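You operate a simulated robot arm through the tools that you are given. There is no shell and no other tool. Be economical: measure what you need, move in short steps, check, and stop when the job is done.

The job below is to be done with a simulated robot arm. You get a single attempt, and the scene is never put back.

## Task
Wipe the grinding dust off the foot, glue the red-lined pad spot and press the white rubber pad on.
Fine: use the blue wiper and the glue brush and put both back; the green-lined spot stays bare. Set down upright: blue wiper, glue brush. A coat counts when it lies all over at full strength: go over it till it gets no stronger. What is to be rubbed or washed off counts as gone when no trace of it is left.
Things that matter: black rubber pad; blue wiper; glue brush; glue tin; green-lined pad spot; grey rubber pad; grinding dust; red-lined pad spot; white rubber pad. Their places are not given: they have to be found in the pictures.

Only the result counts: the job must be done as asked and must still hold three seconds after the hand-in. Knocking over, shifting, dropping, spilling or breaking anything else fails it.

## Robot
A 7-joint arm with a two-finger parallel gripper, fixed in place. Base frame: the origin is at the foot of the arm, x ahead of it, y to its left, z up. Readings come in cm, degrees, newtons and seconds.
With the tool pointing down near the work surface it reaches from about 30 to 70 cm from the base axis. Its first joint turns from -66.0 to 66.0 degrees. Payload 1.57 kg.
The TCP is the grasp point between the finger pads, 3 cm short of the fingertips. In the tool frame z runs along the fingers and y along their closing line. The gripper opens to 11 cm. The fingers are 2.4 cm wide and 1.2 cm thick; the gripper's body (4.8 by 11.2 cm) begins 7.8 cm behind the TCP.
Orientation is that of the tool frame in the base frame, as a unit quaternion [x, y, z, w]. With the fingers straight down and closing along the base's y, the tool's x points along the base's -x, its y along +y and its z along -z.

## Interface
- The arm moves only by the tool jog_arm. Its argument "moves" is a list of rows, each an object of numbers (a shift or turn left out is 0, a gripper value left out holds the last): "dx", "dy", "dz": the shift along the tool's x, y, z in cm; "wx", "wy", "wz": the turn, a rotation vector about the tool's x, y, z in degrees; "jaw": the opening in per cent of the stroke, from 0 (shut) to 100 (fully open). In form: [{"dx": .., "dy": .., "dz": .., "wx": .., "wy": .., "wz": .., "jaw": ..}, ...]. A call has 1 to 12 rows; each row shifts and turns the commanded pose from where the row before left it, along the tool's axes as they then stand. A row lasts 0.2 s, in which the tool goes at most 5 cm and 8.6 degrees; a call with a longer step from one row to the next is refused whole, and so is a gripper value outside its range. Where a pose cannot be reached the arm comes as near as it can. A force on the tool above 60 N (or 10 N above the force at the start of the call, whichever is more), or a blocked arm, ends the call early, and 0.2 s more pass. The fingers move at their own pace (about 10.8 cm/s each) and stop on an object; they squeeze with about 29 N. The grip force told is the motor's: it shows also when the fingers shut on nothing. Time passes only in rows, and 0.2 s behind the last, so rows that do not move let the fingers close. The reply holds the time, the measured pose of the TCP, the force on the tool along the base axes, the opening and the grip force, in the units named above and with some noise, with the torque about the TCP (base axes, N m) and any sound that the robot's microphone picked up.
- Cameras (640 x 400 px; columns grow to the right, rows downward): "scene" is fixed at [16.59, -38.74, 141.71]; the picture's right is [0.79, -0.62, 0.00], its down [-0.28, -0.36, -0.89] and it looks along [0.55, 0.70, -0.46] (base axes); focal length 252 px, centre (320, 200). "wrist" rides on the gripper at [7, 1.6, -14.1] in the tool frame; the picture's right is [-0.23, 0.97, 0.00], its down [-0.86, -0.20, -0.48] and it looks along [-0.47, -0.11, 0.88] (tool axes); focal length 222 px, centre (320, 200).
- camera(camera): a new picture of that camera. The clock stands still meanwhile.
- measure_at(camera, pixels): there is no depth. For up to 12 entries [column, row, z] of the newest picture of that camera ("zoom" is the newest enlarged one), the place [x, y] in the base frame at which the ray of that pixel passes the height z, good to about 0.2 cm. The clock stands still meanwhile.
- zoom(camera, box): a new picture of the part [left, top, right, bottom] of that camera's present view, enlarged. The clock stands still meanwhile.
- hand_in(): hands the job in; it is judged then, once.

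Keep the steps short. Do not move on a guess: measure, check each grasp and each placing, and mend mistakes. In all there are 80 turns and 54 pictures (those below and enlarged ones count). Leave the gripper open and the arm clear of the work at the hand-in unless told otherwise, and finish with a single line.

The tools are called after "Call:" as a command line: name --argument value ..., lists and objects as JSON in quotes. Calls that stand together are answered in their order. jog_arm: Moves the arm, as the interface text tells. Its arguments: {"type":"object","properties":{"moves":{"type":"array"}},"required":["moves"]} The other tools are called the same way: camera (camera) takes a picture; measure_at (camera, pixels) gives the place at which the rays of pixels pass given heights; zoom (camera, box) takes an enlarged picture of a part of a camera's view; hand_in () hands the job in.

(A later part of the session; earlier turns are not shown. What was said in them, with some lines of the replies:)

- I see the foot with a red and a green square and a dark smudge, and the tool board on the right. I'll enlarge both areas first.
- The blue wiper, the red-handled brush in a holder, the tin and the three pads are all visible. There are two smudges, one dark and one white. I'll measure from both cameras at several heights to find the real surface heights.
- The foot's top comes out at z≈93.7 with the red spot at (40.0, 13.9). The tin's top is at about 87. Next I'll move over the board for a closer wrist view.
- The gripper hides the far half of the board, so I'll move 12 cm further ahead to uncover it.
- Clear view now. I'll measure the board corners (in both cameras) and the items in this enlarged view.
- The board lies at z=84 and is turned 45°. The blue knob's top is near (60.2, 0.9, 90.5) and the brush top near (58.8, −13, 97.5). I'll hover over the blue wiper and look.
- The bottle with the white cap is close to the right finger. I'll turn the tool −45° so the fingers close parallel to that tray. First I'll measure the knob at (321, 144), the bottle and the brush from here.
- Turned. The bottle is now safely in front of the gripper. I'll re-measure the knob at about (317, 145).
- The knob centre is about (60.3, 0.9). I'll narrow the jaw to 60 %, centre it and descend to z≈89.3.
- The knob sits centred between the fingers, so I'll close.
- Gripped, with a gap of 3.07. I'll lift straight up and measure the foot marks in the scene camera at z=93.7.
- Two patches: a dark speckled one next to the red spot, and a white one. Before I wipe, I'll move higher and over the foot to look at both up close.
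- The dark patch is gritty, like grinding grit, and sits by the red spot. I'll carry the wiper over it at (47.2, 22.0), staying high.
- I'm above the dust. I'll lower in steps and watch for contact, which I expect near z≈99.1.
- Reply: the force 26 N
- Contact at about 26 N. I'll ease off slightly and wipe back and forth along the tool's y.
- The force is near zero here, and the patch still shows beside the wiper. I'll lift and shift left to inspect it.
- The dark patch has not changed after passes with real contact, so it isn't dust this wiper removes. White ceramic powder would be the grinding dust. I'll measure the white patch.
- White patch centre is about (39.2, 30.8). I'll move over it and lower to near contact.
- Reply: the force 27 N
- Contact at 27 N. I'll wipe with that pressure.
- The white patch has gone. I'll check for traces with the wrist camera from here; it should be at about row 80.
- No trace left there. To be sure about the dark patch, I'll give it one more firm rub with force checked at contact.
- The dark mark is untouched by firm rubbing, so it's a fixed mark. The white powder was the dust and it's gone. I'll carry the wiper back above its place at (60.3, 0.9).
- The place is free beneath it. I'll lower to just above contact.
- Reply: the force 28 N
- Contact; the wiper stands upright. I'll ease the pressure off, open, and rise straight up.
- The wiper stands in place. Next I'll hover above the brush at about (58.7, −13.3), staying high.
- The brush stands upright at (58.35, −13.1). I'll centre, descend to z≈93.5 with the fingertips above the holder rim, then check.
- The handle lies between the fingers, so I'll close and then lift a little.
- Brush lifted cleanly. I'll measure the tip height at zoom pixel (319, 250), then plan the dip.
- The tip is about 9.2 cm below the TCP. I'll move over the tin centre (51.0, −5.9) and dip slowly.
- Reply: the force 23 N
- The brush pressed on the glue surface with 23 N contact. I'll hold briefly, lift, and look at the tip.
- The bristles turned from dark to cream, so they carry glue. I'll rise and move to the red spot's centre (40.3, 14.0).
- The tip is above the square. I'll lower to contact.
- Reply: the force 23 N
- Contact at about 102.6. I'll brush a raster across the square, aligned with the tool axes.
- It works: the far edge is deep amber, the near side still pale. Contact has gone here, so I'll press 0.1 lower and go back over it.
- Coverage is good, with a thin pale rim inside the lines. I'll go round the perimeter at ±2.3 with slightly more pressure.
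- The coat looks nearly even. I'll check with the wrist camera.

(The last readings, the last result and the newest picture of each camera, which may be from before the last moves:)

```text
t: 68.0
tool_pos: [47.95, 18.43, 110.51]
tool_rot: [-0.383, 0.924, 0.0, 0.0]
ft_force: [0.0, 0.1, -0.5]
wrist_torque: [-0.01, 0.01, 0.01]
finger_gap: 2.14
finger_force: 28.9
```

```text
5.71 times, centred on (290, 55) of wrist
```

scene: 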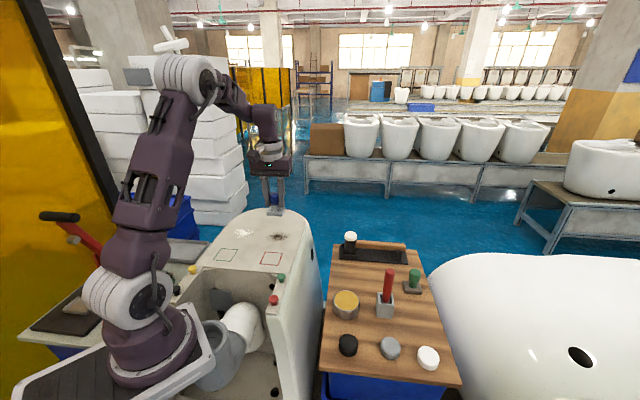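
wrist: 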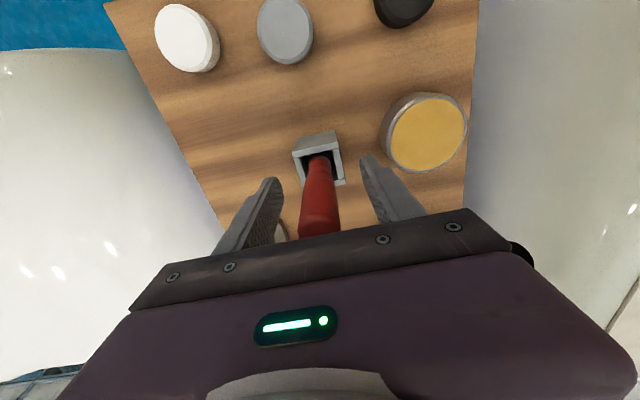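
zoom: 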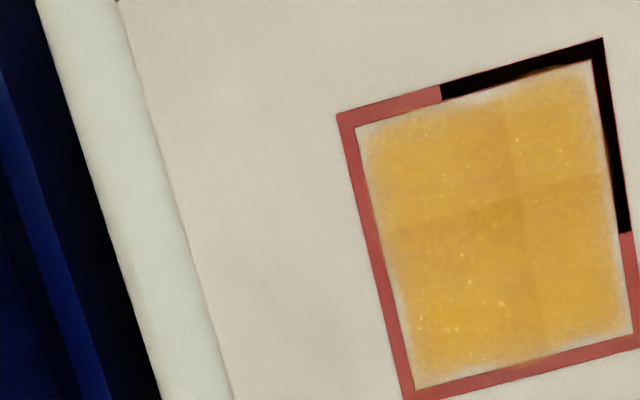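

The wrist view shows slightly lighter fields in the coat. I'll re-dip and go over it again.

Call:
jog_arm --moves '[{"dx": 2.5, "dy": -3.25}, {"dx": 2.5, "dy": -3.25}, {"dx": 2.5, "dy": -3.25}, {"dx": 2.5, "dy": -3.25}, {"dx": 2.5, "dy": -3.25}, {"dx": 2.5, "dy": -3.25}, {"dz": 4.8}, {"dz": 4.8}, {"dz": 4.8}, {"dz": 0.5}, {"dz": 0.4}, {}]'

```text
t: 70.6
tool_pos: [51.07, -6.02, 95.15]
tool_rot: [-0.382, 0.924, 0.0, 0.001]
ft_force: [-2.1, 6.2, 26.3]
wrist_torque: [0.66, 0.49, -0.01]
finger_gap: 2.17
finger_force: 29.2
```

Dipped. I'll lift and return above the spot centre.

Call:
jog_arm --moves '[{"dz": -4.7}, {"dz": -4.7}, {"dz": -4.5}, {"dx": -1.3, "dy": 4.36}, {"dx": -1.3, "dy": 4.36}, {"dx": -1.3, "dy": 4.36}, {"dx": -1.3, "dy": 4.36}, {"dx": -1.3, "dy": 4.36}, {"dz": 3.5}, {"dz": 2.5}, {}]'

```text
t: 73.0
tool_pos: [40.31, 13.74, 103.0]
tool_rot: [-0.381, 0.925, 0.0, 0.001]
ft_force: [0.5, 0.4, -0.1]
wrist_torque: [-0.02, 0.0, 0.0]
finger_gap: 2.13
finger_force: 29.3
```

Call:
jog_arm --moves '[{"dz": 0.4}, {"dz": 0.15}, {"dz": 0.1}, {"dz": 0.08}, {}]'

```text
t: 74.2
tool_pos: [40.15, 13.74, 102.27]
tool_rot: [-0.383, 0.924, 0.0, 0.0]
ft_force: [0.4, 0.1, -0.2]
wrist_torque: [0.0, -0.01, -0.03]
finger_gap: 2.13
finger_force: 29.0
```

Call:
jog_arm --moves '[{"dz": 0.1}, {"dz": 0.08}, {"dz": 0.05}, {}]'

```text
t: 75.2
tool_pos: [40.21, 13.86, 102.17]
tool_rot: [-0.383, 0.924, 0.0, 0.0]
ft_force: [3.0, -0.4, 21.8]
wrist_torque: [0.2, 0.02, 0.05]
finger_gap: 2.13
finger_force: 28.8
```

Contact. I'll raster again, crosswise this time.

Call:
jog_arm --moves '[{"dx": -2.2, "dz": -0.03}, {"dy": -2.2}, {"dx": 2.2}, {"dx": 2.2}, {"dy": 0.9}, {"dx": -2.2, "dz": 0.02}, {"dx": -2.2}, {"dy": 0.9}, {"dx": 2.2}, {"dx": 2.2, "dz": 0.02}, {"dy": 0.9}, {"dx": -2.2}]'

Call:
jog_arm --moves '[{"dx": -2.2}, {"dy": 0.9, "dz": 0.02}, {"dx": 2.2}, {"dx": 2.2}, {"dy": 0.8}, {"dx": -2.2, "dz": 0.02}, {"dx": -2.2}, {"dy": -0.9}, {"dx": 2.2}, {"dx": 2.2}, {"dy": -0.9, "dz": 0.02}, {"dx": -2.2}]'

Call:
jog_arm --moves '[{"dx": -2.2}, {"dy": -0.9, "dz": 0.02}, {"dx": 2.2}, {"dx": 2.2}, {"dy": -0.9}, {"dx": -2.2}, {"dx": -2.2, "dz": 0.02}, {"dy": -0.8}, {"dx": 2.2}, {"dx": 2.2}, {}]'

Call:
jog_arm --moves '[{"dz": -4}, {"dz": -4.3}, {"dx": -4.2}, {"dx": -4.2}, {"dx": -2}, {}]'

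Call:
zoom --camera "wrist" --box '[240, 20, 340, 90]'

```text
t: 77.8
tool_pos: [39.78, 14.35, 102.13]
tool_rot: [-0.383, 0.924, 0.0, 0.0]
ft_force: [0.3, 0.4, -0.5]
wrist_torque: [-0.02, -0.01, 0.03]
finger_gap: 2.11
finger_force: 29.2
```

```text
t: 80.4
tool_pos: [39.9, 13.92, 102.02]
tool_rot: [-0.383, 0.924, -0.001, 0.0]
ft_force: [-4.1, -4.5, 17.7]
wrist_torque: [-0.47, 0.35, 0.0]
finger_gap: 2.13
finger_force: 28.3
```

```text
t: 82.8
tool_pos: [40.24, 10.63, 102.02]
tool_rot: [-0.382, 0.924, -0.001, 0.0]
ft_force: [1.6, 0.8, 6.8]
wrist_torque: [0.12, -0.19, -0.01]
finger_gap: 2.12
finger_force: 28.8
```

```text
t: 84.2
tool_pos: [47.48, 18.13, 110.39]
tool_rot: [-0.383, 0.924, 0.0, 0.0]
ft_force: [0.1, 0.1, 0.2]
wrist_torque: [0.0, 0.0, 0.02]
finger_gap: 2.13
finger_force: 29.3
```

```text
5.71 times, centred on (290, 55) of wrist
```

zoom: 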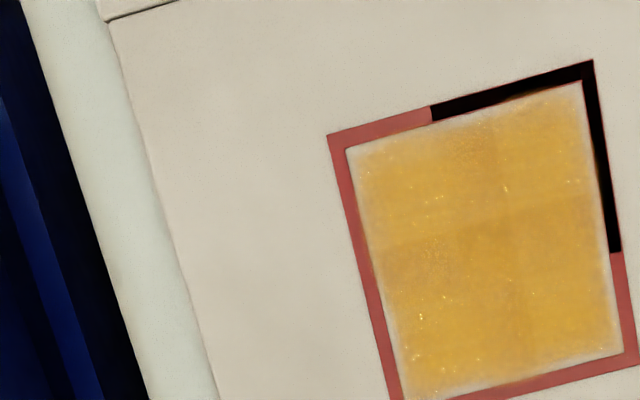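

There's no further change, so the coat is at full strength. I'll carry the brush back above its holder at (58.5, −13.0).

Call:
jog_arm --moves '[{"dx": 1.78, "dy": -3.72}, {"dx": 1.78, "dy": -3.72}, {"dx": 1.78, "dy": -3.72}, {"dx": 1.78, "dy": -3.72}, {"dx": 1.78, "dy": -3.72}, {"dx": 1.78, "dy": -3.72}, {"dx": 1.78, "dy": -3.72}, {"dx": 1.75, "dy": -3.72}, {"dz": 4}, {"dz": 4}, {}]'

Call:
zoom --camera "scene" --box '[345, 230, 435, 330]'

Call:
zoom --camera "wrist" --box '[240, 90, 400, 240]'

```text
t: 86.6
tool_pos: [58.51, -12.93, 102.09]
tool_rot: [-0.382, 0.924, -0.001, 0.0]
ft_force: [-0.4, -0.8, -0.2]
wrist_torque: [-0.01, 0.0, 0.05]
finger_gap: 2.11
finger_force: 29.2
```

```text
4.00 times, centred on (390, 280) of scene
```

zoom: 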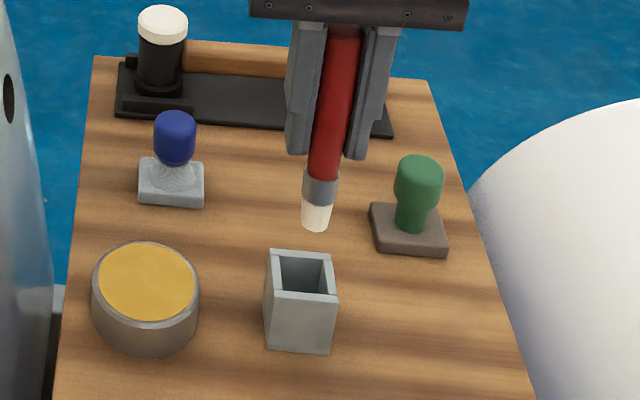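

```text
2.67 times, centred on (320, 165) of wrist
```

zoom: 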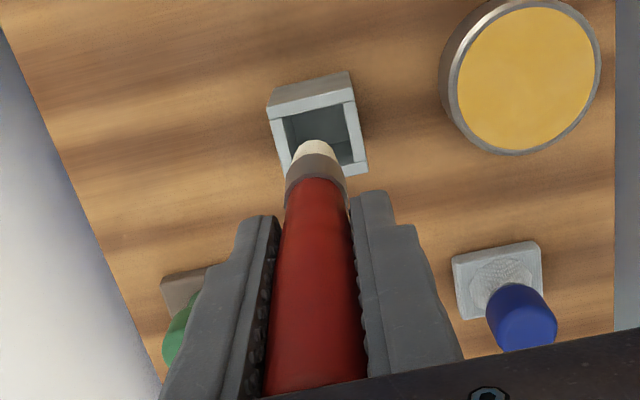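

I'll measure the tip and the holder opening in this wrist zoom.

Call:
measure_at --camera "zoom" --pixels '[[315, 145, 93.7], [315, 150, 93.7], [269, 120, 88.5], [351, 97, 88.5], [367, 168, 88.5], [285, 188, 88.5]]'

Call:
measure_at --camera "scene" --pixels '[[369, 287, 93.7], [369, 287, 93]]'

```text
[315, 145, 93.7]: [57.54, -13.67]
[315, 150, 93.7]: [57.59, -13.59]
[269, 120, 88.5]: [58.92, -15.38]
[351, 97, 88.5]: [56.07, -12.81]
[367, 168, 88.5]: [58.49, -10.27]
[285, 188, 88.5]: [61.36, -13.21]
```

```text
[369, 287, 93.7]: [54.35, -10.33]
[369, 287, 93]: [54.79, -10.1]
```

Call:
measure_at --camera "scene" --pixels '[[389, 287, 93.7], [389, 287, 93], [397, 237, 102], [390, 275, 96], [388, 299.5, 88.5], [381.5, 292.5, 88.5], [399, 303.5, 88.5]]'

```text
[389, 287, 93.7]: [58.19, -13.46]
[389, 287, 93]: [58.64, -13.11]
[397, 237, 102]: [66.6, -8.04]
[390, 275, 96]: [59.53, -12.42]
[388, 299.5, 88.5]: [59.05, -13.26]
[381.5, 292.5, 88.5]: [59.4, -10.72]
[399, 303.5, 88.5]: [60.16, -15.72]
```

The tip is within about 0.3 cm of the holder centre, so I'll lower it in.

Call:
jog_arm --moves '[{"dz": 3}, {"dz": 3}, {"dz": 2.4}, {"dz": 0.5}, {"dz": 0.2}, {"dz": 0.15}, {}]'

```text
t: 87.4
tool_pos: [58.99, -12.94, 94.86]
tool_rot: [-0.385, 0.923, -0.005, 0.006]
ft_force: [0.4, 1.2, 12.3]
wrist_torque: [-0.08, 0.17, 0.0]
finger_gap: 2.1
finger_force: 29.0
stopped in row 4: the force on the tool passed its limit (the readings are from after the stop); the commanded pose is now the measured one
```

It was blocked early at z 94.9, so I'll look.

Call:
zoom --camera "scene" --box '[355, 250, 425, 330]'

Call:
zoom --camera "wrist" --box '[260, 90, 380, 220]'

```text
5.00 times, centred on (390, 290) of scene
```

zoom: 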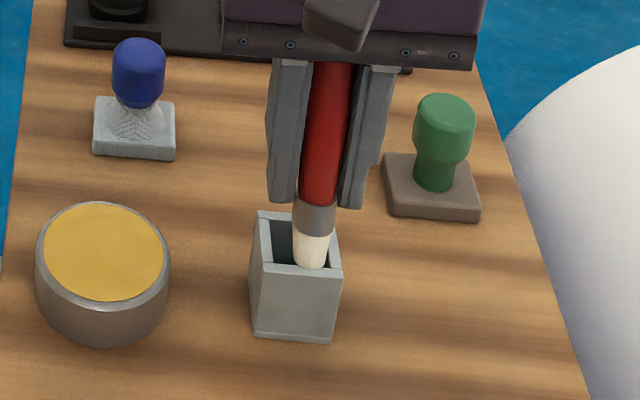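

```text
3.08 times, centred on (320, 155) of wrist
```

zoom: 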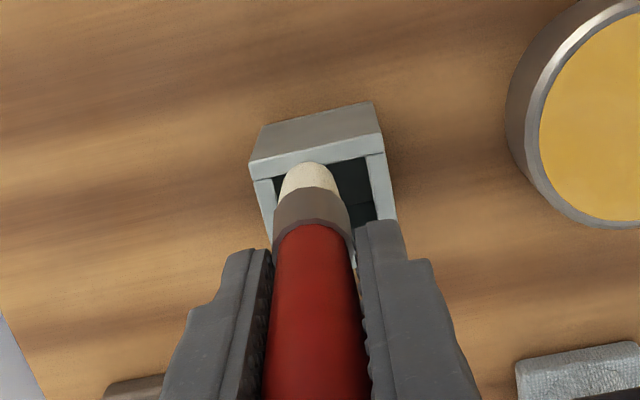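

The bristles landed on the holder's near wall. The holder has not shifted. I'll lift 2.5 cm and re-measure the tip.

Call:
jog_arm --moves '[{"dz": -2.5}, {}]'

Call:
zoom --camera "wrist" --box '[260, 90, 380, 220]'

Call:
zoom --camera "scene" --box '[355, 240, 425, 320]'

```text
t: 88.0
tool_pos: [58.8, -12.96, 97.27]
tool_rot: [-0.383, 0.924, -0.004, 0.006]
ft_force: [-0.3, 0.1, 0.4]
wrist_torque: [-0.01, -0.04, 0.02]
finger_gap: 2.13
finger_force: 29.2
```

```text
3.08 times, centred on (320, 155) of wrist
```

zoom: 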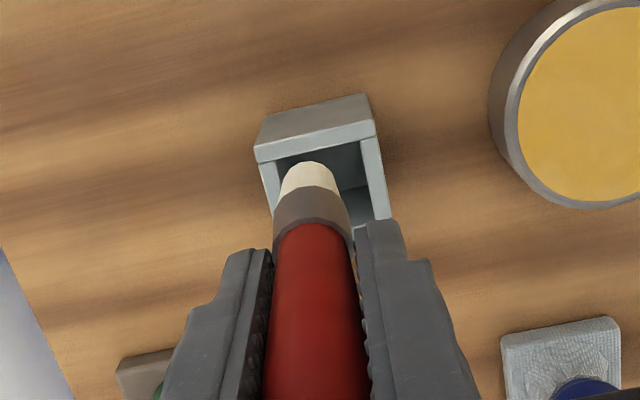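

```text
5.00 times, centred on (390, 280) of scene
```

zoom: 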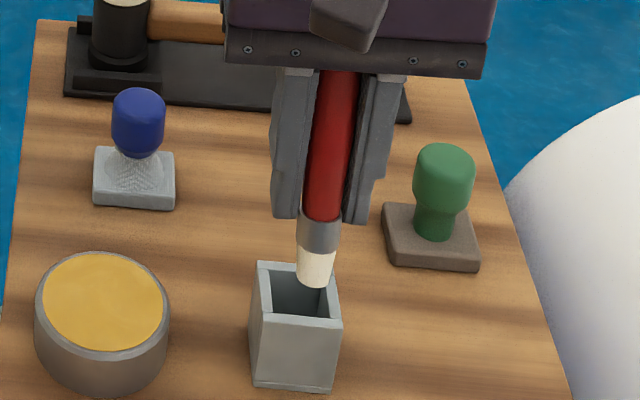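

I'll measure the holder's foot corners and rim corners to fix its centre and height.

Call:
measure_at --camera "zoom" --pixels '[[253, 386, 84], [333, 392, 84], [260, 317, 88.5], [341, 325, 88.5], [341, 325, 89.5], [341, 325, 87.5], [258, 263, 88.5], [325, 266, 88.5], [314, 285, 89], [314, 285, 88]]'

Call:
measure_at --camera "wrist" --pixels '[[299, 139, 88.5], [336.5, 131, 88.5], [299, 139, 89.5], [336.5, 131, 89.5], [302, 129, 84], [335, 120.5, 84], [342, 163, 88.5], [316, 143, 89], [317, 143, 88]]'

```text
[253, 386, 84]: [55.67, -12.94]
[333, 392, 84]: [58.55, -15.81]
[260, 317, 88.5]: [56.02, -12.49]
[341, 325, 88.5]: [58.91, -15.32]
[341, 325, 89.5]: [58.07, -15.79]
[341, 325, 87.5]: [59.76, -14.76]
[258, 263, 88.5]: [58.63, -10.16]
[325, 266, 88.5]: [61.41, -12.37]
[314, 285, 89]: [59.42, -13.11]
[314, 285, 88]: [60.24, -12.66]
```

```text
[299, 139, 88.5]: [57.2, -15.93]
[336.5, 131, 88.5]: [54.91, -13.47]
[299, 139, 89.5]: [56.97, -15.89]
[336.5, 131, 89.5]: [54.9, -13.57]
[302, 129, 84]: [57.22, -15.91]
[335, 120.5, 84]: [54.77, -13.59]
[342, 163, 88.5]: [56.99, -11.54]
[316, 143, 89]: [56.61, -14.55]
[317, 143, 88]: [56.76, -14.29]
```

The block pushed the brush up in the grip: the tip is now about 6.4 cm below the TCP and leans about 7° toward the base. I'll tilt the tool −7° about its y to bring the brush upright, and centre it on the holder at (58.55, −12.94).

Call:
jog_arm --moves '[{"dz": -0.7}, {"wy": -7}, {"dx": 0.16, "dy": 0.2}, {}]'

Call:
zoom --camera "wrist" --box '[260, 90, 380, 220]'

Call:
zoom --camera "scene" --box '[355, 240, 425, 320]'

```text
t: 89.0
tool_pos: [58.53, -12.91, 97.9]
tool_rot: [-0.382, 0.922, 0.02, 0.061]
ft_force: [0.1, -0.2, 0.2]
wrist_torque: [-0.01, 0.01, 0.02]
finger_gap: 2.08
finger_force: 28.6
```

```text
3.08 times, centred on (320, 155) of wrist
```

zoom: 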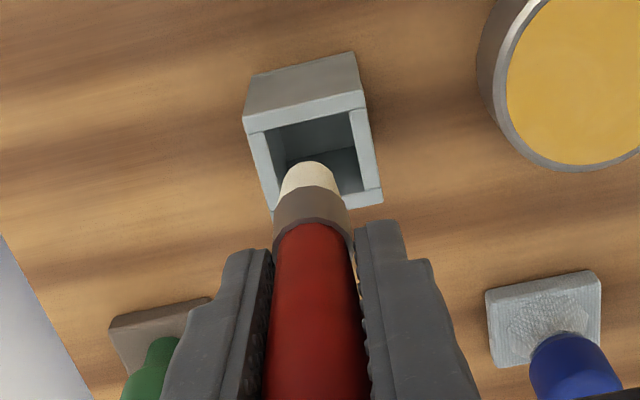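

```text
5.00 times, centred on (390, 280) of scene
```

zoom: 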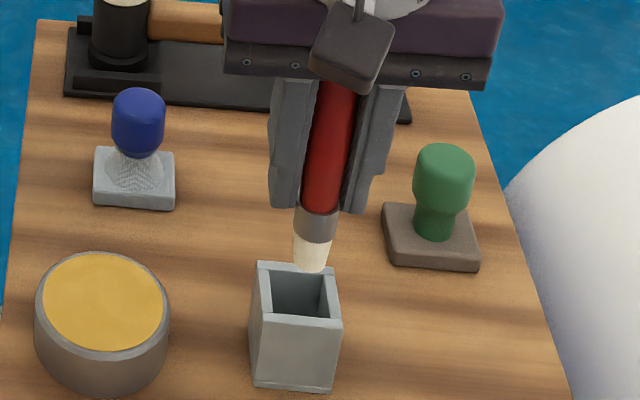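

Call:
measure_at --camera "zoom" --pixels '[[311, 272, 91.5], [311, 272, 91], [294, 240, 93], [338, 240, 93], [341, 90, 104], [258, 263, 88.9], [325, 266, 88.9], [341, 325, 88.9], [260, 317, 88.9]]'

Call:
measure_at --camera "wrist" --pixels '[[316, 143.5, 91.5], [295, 133, 88.9], [338, 119, 88.9], [344, 153, 88.9], [298, 114, 84], [332, 107, 84]]'

```text
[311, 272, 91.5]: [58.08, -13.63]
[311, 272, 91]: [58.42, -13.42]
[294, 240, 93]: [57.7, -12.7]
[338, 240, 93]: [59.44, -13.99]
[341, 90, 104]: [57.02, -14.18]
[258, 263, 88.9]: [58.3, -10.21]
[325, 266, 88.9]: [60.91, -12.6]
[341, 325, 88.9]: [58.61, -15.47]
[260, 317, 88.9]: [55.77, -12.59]
```

```text
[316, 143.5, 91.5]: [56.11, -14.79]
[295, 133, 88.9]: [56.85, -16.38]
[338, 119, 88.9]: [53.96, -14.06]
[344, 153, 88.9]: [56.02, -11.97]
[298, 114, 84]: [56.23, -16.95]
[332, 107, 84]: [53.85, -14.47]
```

The tip is now about 0.3 cm from the holder centre. I'll make a small correction and descend vertically in small steps, stopping partway in.

Call:
jog_arm --moves '[{"dx": -0.35, "dy": 0.14}, {"dx": 0.13, "dz": 1}, {"dx": 0.13, "dz": 1}, {"dx": 0.064, "dz": 0.5}, {"dx": 0.064, "dz": 0.5}, {"dx": 0.064, "dz": 0.5}, {}]'

Call:
zoom --camera "scene" --box '[355, 240, 425, 320]'

```text
t: 90.6
tool_pos: [58.72, -12.6, 94.51]
tool_rot: [-0.383, 0.922, 0.02, 0.062]
ft_force: [0.4, 0.4, -0.5]
wrist_torque: [-0.01, 0.01, 0.01]
finger_gap: 2.08
finger_force: 29.1
```

```text
5.00 times, centred on (390, 280) of scene
```

zoom: 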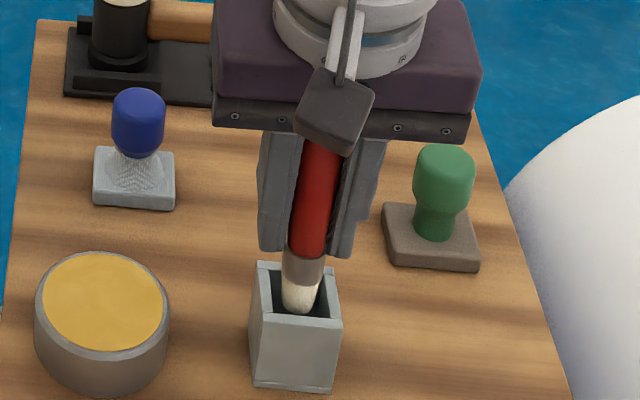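

The bristles are inside the opening. I'll continue down until the fingertips are just above the rim at TCP≈92.4.

Call:
jog_arm --moves '[{"dx": 0.064, "dz": 0.5}, {"dx": 0.064, "dz": 0.5}, {"dx": 0.064, "dz": 0.5}, {"dx": 0.064, "dz": 0.5}, {}]'

Call:
zoom --camera "scene" --box '[355, 240, 425, 320]'

```text
t: 91.8
tool_pos: [58.77, -12.54, 92.42]
tool_rot: [-0.383, 0.922, 0.02, 0.062]
ft_force: [-0.5, 0.1, -0.3]
wrist_torque: [0.0, -0.04, 0.01]
finger_gap: 2.1
finger_force: 29.6
```

```text
5.00 times, centred on (390, 280) of scene
```

zoom: 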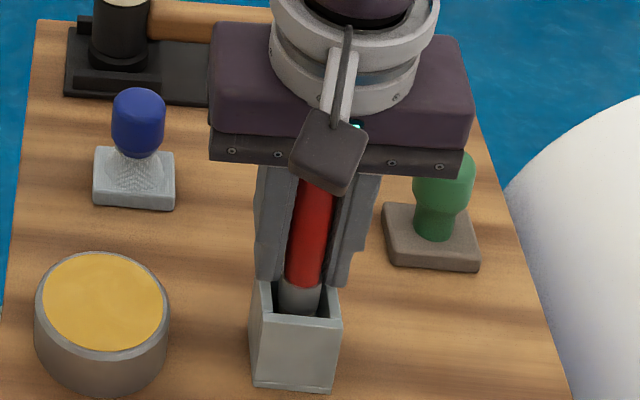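

The brush is deep in its holder, upright and guided. I'll open the fingers now and let it settle.

Call:
jog_arm --moves '[{"jaw": 30}, {}, {"jaw": 50}, {}]'

Call:
jog_arm --moves '[{"dx": -0.51, "dz": -3.97}, {"dx": -0.51, "dz": -3.97}, {"dx": -0.51, "dz": -3.97}, {"wy": 7}, {"dz": -3}, {}]'

Call:
zoom --camera "scene" --box '[330, 230, 450, 330]'

```text
t: 92.8
tool_pos: [58.8, -12.63, 92.36]
tool_rot: [-0.382, 0.922, 0.02, 0.061]
ft_force: [0.1, 0.2, 1.2]
wrist_torque: [0.0, 0.03, 0.01]
finger_gap: 5.49
finger_force: 0.1
```

```text
t: 94.2
tool_pos: [58.57, -12.75, 107.39]
tool_rot: [-0.384, 0.923, -0.004, 0.005]
ft_force: [-0.4, -0.1, 0.0]
wrist_torque: [0.01, 0.02, 0.02]
finger_gap: 5.49
finger_force: 0.1
```

```text
4.00 times, centred on (390, 280) of scene
```

zoom: 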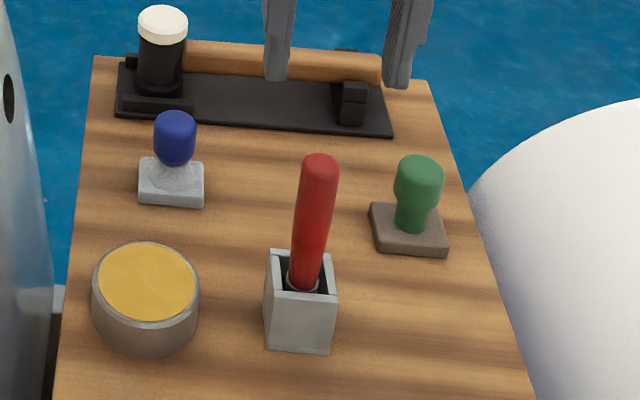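

The brush stands upright in its holder. Next is the white pad near (55.7, −27). I'll move up and part of the way, then check clearance to the white tub.

Call:
jog_arm --moves '[{"dz": -3, "jaw": 70}, {"dx": 3.0, "dy": -2.0}, {"dx": 3.0, "dy": -2.0}, {"dx": 3.0, "dy": -2.0}, {"dx": 3.0, "dy": -2.0}, {}]'

Call:
camera --camera "wrist"

Call:
camera --camera "scene"

```text
t: 95.6
tool_pos: [55.84, -26.88, 110.41]
tool_rot: [-0.384, 0.923, -0.004, 0.005]
ft_force: [-1.5, -0.3, 0.3]
wrist_torque: [0.0, 0.01, -0.01]
finger_gap: 7.71
finger_force: 0.1
```

```text
6 pictures are left
```

wrist: 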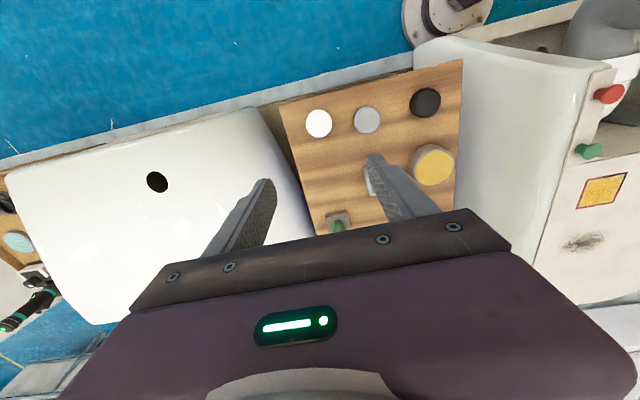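

```text
5 pictures are left
```

scene: 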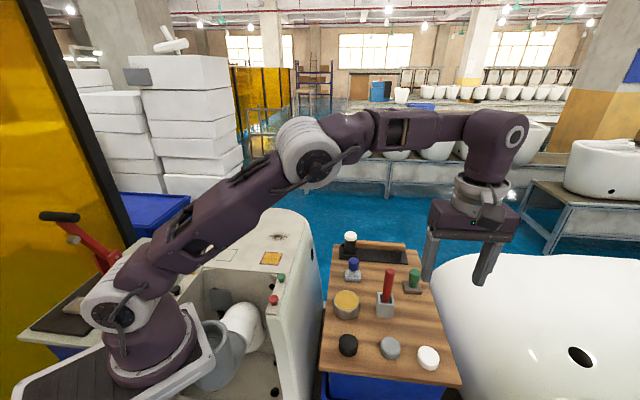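

Only five pictures are left, so I'll use measurements from these. I'm triangulating the tub height through its dark hole, and the white pad.

Call:
measure_at --camera "scene" --pixels '[[580, 357, 84], [580, 357, 90], [580, 357, 96], [428, 353, 86], [417, 350, 86], [440, 357, 86], [433, 346, 86], [424, 362, 86], [440, 364, 84], [390, 344, 86]]'

Call:
measure_at --camera "wrist" --pixels '[[157, 182, 84], [157, 182, 90], [157, 182, 96], [319, 123, 86], [305, 124, 86], [332, 121, 86], [318, 109, 86], [320, 137, 86], [249, 108, 90], [310, 205, 90], [367, 118, 86], [375, 180, 90]]'

```text
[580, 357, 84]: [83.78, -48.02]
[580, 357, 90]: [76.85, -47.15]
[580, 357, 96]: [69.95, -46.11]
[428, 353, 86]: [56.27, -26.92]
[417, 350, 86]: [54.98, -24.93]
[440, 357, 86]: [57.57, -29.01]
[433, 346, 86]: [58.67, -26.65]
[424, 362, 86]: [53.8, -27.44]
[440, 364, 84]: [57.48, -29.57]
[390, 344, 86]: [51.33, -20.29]
```

```text
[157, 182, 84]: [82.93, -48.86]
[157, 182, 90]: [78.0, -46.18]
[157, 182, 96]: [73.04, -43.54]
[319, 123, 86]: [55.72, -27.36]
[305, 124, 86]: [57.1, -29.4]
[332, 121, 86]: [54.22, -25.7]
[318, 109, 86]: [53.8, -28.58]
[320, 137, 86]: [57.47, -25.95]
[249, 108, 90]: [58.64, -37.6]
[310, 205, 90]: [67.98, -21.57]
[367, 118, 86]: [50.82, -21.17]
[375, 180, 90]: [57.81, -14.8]
```

The pad is at about (55.9, −27.1), about 4.6 cm across, with its top at about 86.3. The tub is low enough. I'll level the tool, descend to z≈90, and check once.

Call:
jog_arm --moves '[{"dx": 0.15, "dy": -0.16, "wx": -0.65, "wy": 0.35}, {"dz": 4}, {"dz": 4}, {"dz": 4}, {"dz": 4}, {"dz": 4}, {}]'

Call:
camera --camera "wrist"

```text
t: 97.2
tool_pos: [55.85, -27.05, 90.3]
tool_rot: [-0.383, 0.924, 0.0, 0.0]
ft_force: [1.2, -0.5, 0.5]
wrist_torque: [-0.01, 0.0, 0.01]
finger_gap: 7.68
finger_force: 0.0
```

```text
4 pictures are left
```

wrist: 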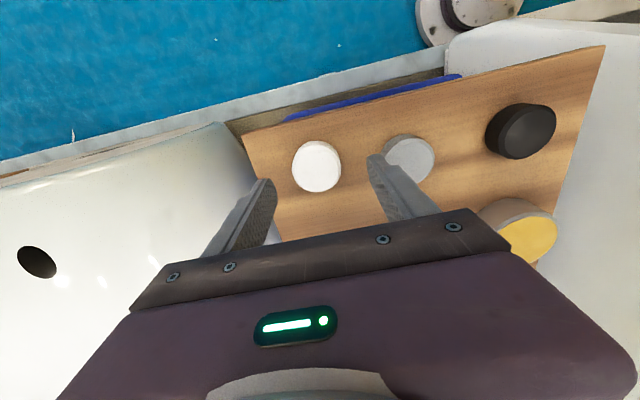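

Call:
measure_at --camera "wrist" --pixels '[[317, 165, 86.3], [320.7, 173, 86.3], [292, 168, 86.3], [341, 163, 86.3], [315, 141, 86.3], [319, 190, 86.3]]'

```text
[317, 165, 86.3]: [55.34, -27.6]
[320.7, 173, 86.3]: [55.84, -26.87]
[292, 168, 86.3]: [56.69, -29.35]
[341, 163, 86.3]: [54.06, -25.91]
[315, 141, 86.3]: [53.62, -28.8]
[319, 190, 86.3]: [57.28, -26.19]
```

The wrist view puts the pad's centre about 0.6 cm toward the base from my TCP. I'll correct that, narrow the jaw to 60 % to clear the grey pad, descend and grip.

Call:
jog_arm --moves '[{"dx": 0.55, "dy": -0.03, "jaw": 60}, {}, {"dz": 1.5}, {"dz": 1}, {"dz": 0.4}, {}]'

Call:
jog_arm --moves '[{"jaw": 0}, {}, {}, {}]'

```text
t: 98.6
tool_pos: [55.4, -27.24, 87.5]
tool_rot: [-0.383, 0.924, 0.001, 0.0]
ft_force: [0.3, 0.6, 0.3]
wrist_torque: [-0.02, 0.01, 0.01]
finger_gap: 6.61
finger_force: 0.1
```

```text
t: 99.6
tool_pos: [55.45, -27.28, 87.49]
tool_rot: [-0.384, 0.923, 0.001, 0.001]
ft_force: [0.2, -0.5, 0.5]
wrist_torque: [-0.05, -0.06, -0.01]
finger_gap: 4.2
finger_force: 29.2
```

Gripped, with a gap of 4.2. I'll lift straight up.

Call:
jog_arm --moves '[{"dz": -2}, {"dz": -4.5}, {"dz": -4.5}, {"dz": -4.5}, {"dz": -4.5}, {}]'

Call:
jog_arm --moves '[{"dx": -1.84, "dy": 3.99}, {"dx": -1.84, "dy": 3.99}, {"dx": -1.84, "dy": 3.99}, {"dx": -1.84, "dy": 3.99}, {"dx": -1.84, "dy": 3.99}, {"dx": -1.84, "dy": 3.99}, {"dx": -1.84, "dy": 3.99}, {"dx": -1.84, "dy": 3.99}, {"dx": -1.84, "dy": 3.99}, {"dx": -1.84, "dy": 3.99}, {}]'

```text
t: 101.0
tool_pos: [55.45, -26.94, 107.82]
tool_rot: [-0.384, 0.923, 0.001, 0.0]
ft_force: [0.1, -0.5, 0.4]
wrist_torque: [-0.02, 0.02, -0.02]
finger_gap: 4.21
finger_force: 29.1
```

```text
t: 103.4
tool_pos: [40.12, 13.65, 107.48]
tool_rot: [-0.383, 0.924, 0.001, 0.0]
ft_force: [0.1, 0.6, 0.2]
wrist_torque: [-0.01, -0.01, 0.04]
finger_gap: 4.19
finger_force: 28.9
```

The grip holds. I'll lower until the pad is about 2 cm above the spot, then look with the wrist camera.

Call:
jog_arm --moves '[{"dz": 4}, {"dz": 4}, {}]'

Call:
zoom --camera "wrist" --box '[240, 110, 400, 240]'

```text
t: 104.2
tool_pos: [40.11, 13.8, 99.44]
tool_rot: [-0.383, 0.924, 0.002, 0.0]
ft_force: [-0.6, 0.0, 0.3]
wrist_torque: [0.02, 0.02, 0.01]
finger_gap: 4.23
finger_force: 29.2
```

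```text
3.08 times, centred on (320, 175) of wrist
```

zoom: 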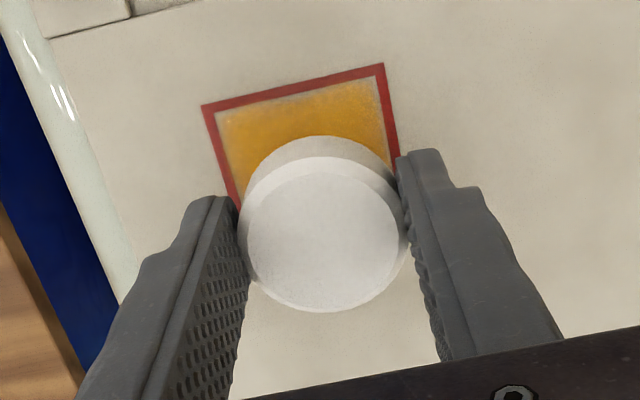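

I'll measure the pad's top centre and the square's visible corners from this picture.

Call:
measure_at --camera "zoom" --pixels '[[326, 235, 98.2], [243, 250, 98.2], [405, 220, 98.2], [322, 158, 98.2], [330, 311, 98.2], [318, 137, 95.95], [203, 105, 93.75], [383, 65, 93.75], [240, 205, 93.75], [397, 157, 93.75]]'

```text
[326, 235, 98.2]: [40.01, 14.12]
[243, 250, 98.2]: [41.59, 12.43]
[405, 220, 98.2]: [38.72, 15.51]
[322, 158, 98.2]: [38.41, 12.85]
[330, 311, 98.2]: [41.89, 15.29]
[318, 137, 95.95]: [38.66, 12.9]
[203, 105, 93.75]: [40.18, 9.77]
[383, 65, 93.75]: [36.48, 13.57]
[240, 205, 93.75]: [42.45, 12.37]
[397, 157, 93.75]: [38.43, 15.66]
```

The pad centre is (40.15, 14.05) and the square centre about (40.24, 13.8). I'll apply a small correction, then lower to contact.

Call:
jog_arm --moves '[{"dx": 0.12, "dy": -0.2}, {"dz": 1.2}, {"dz": 0.6}, {"dz": 0.2}, {"dz": 0.15}, {}]'

```text
t: 105.6
tool_pos: [40.13, 13.71, 97.36]
tool_rot: [-0.384, 0.923, 0.0, 0.001]
ft_force: [-2.6, 0.7, 7.4]
wrist_torque: [0.08, 0.1, 0.03]
finger_gap: 4.22
finger_force: 28.8
```

Contact at 7 N. I'll press harder and hold.

Call:
jog_arm --moves '[{"dz": 0.1}, {"dz": 0.05}, {}, {}, {}]'

```text
t: 106.8
tool_pos: [40.25, 13.67, 97.24]
tool_rot: [-0.383, 0.924, 0.0, 0.001]
ft_force: [-0.7, -4.1, 35.6]
wrist_torque: [-0.18, -0.13, -0.01]
finger_gap: 4.21
finger_force: 29.1
```

35 N held. I'll ease off, open, rise and check.

Call:
jog_arm --moves '[{"dz": -0.12}, {"jaw": 60}, {}, {"dz": -3}, {"dz": -4}, {"dz": -4}, {"dx": -4}, {"dx": -4}, {}]'

Call:
zoom --camera "scene" --box '[235, 215, 315, 275]'

```text
t: 108.8
tool_pos: [46.08, 19.41, 108.51]
tool_rot: [-0.383, 0.924, 0.001, 0.0]
ft_force: [-0.1, 0.4, 0.0]
wrist_torque: [0.0, 0.0, 0.0]
finger_gap: 6.59
finger_force: 0.0
```

```text
6.67 times, centred on (275, 245) of scene
5 turns are left
```

zoom: 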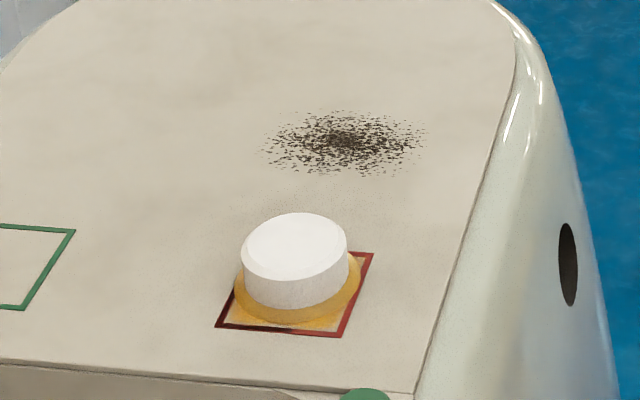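

The pad sits centred in the red square with glue pressed out around it. I'll open the gripper fully, rise clear, then hand in.

Call:
jog_arm --moves '[{"dz": -4.5, "jaw": 100}, {"dz": -4.5}, {"dz": -4.5}, {}]'

Call:
camera --camera "scene"

```text
t: 109.8
tool_pos: [45.78, 19.35, 121.85]
tool_rot: [-0.383, 0.924, 0.0, -0.001]
ft_force: [0.6, 0.9, -0.2]
wrist_torque: [0.01, -0.02, 0.04]
finger_gap: 10.97
finger_force: 0.0
```

```text
1 pictures are left
4 turns are left
```

scene: 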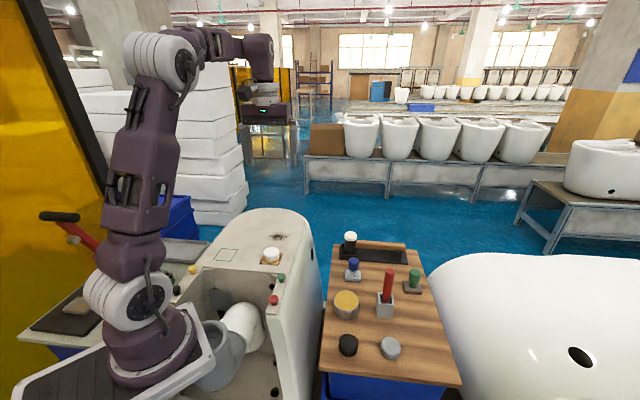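

Everything is in place: wiper and brush upright, pad on the red spot, green spot bare, arm clear. I'm handing in.

Call:
hand_in

```text
The job is handed in.
```

I handed the job in: I wiped off the white powder as the grinding dust, but a dark speckled patch that firm rubbing didn't change is still on the foot; the red spot is glued with the white pad pressed on (about 35 N), the green spot is bare, and the blue wiper and glue brush are back upright (the brush slid the last 1.5 cm or so into its holder).
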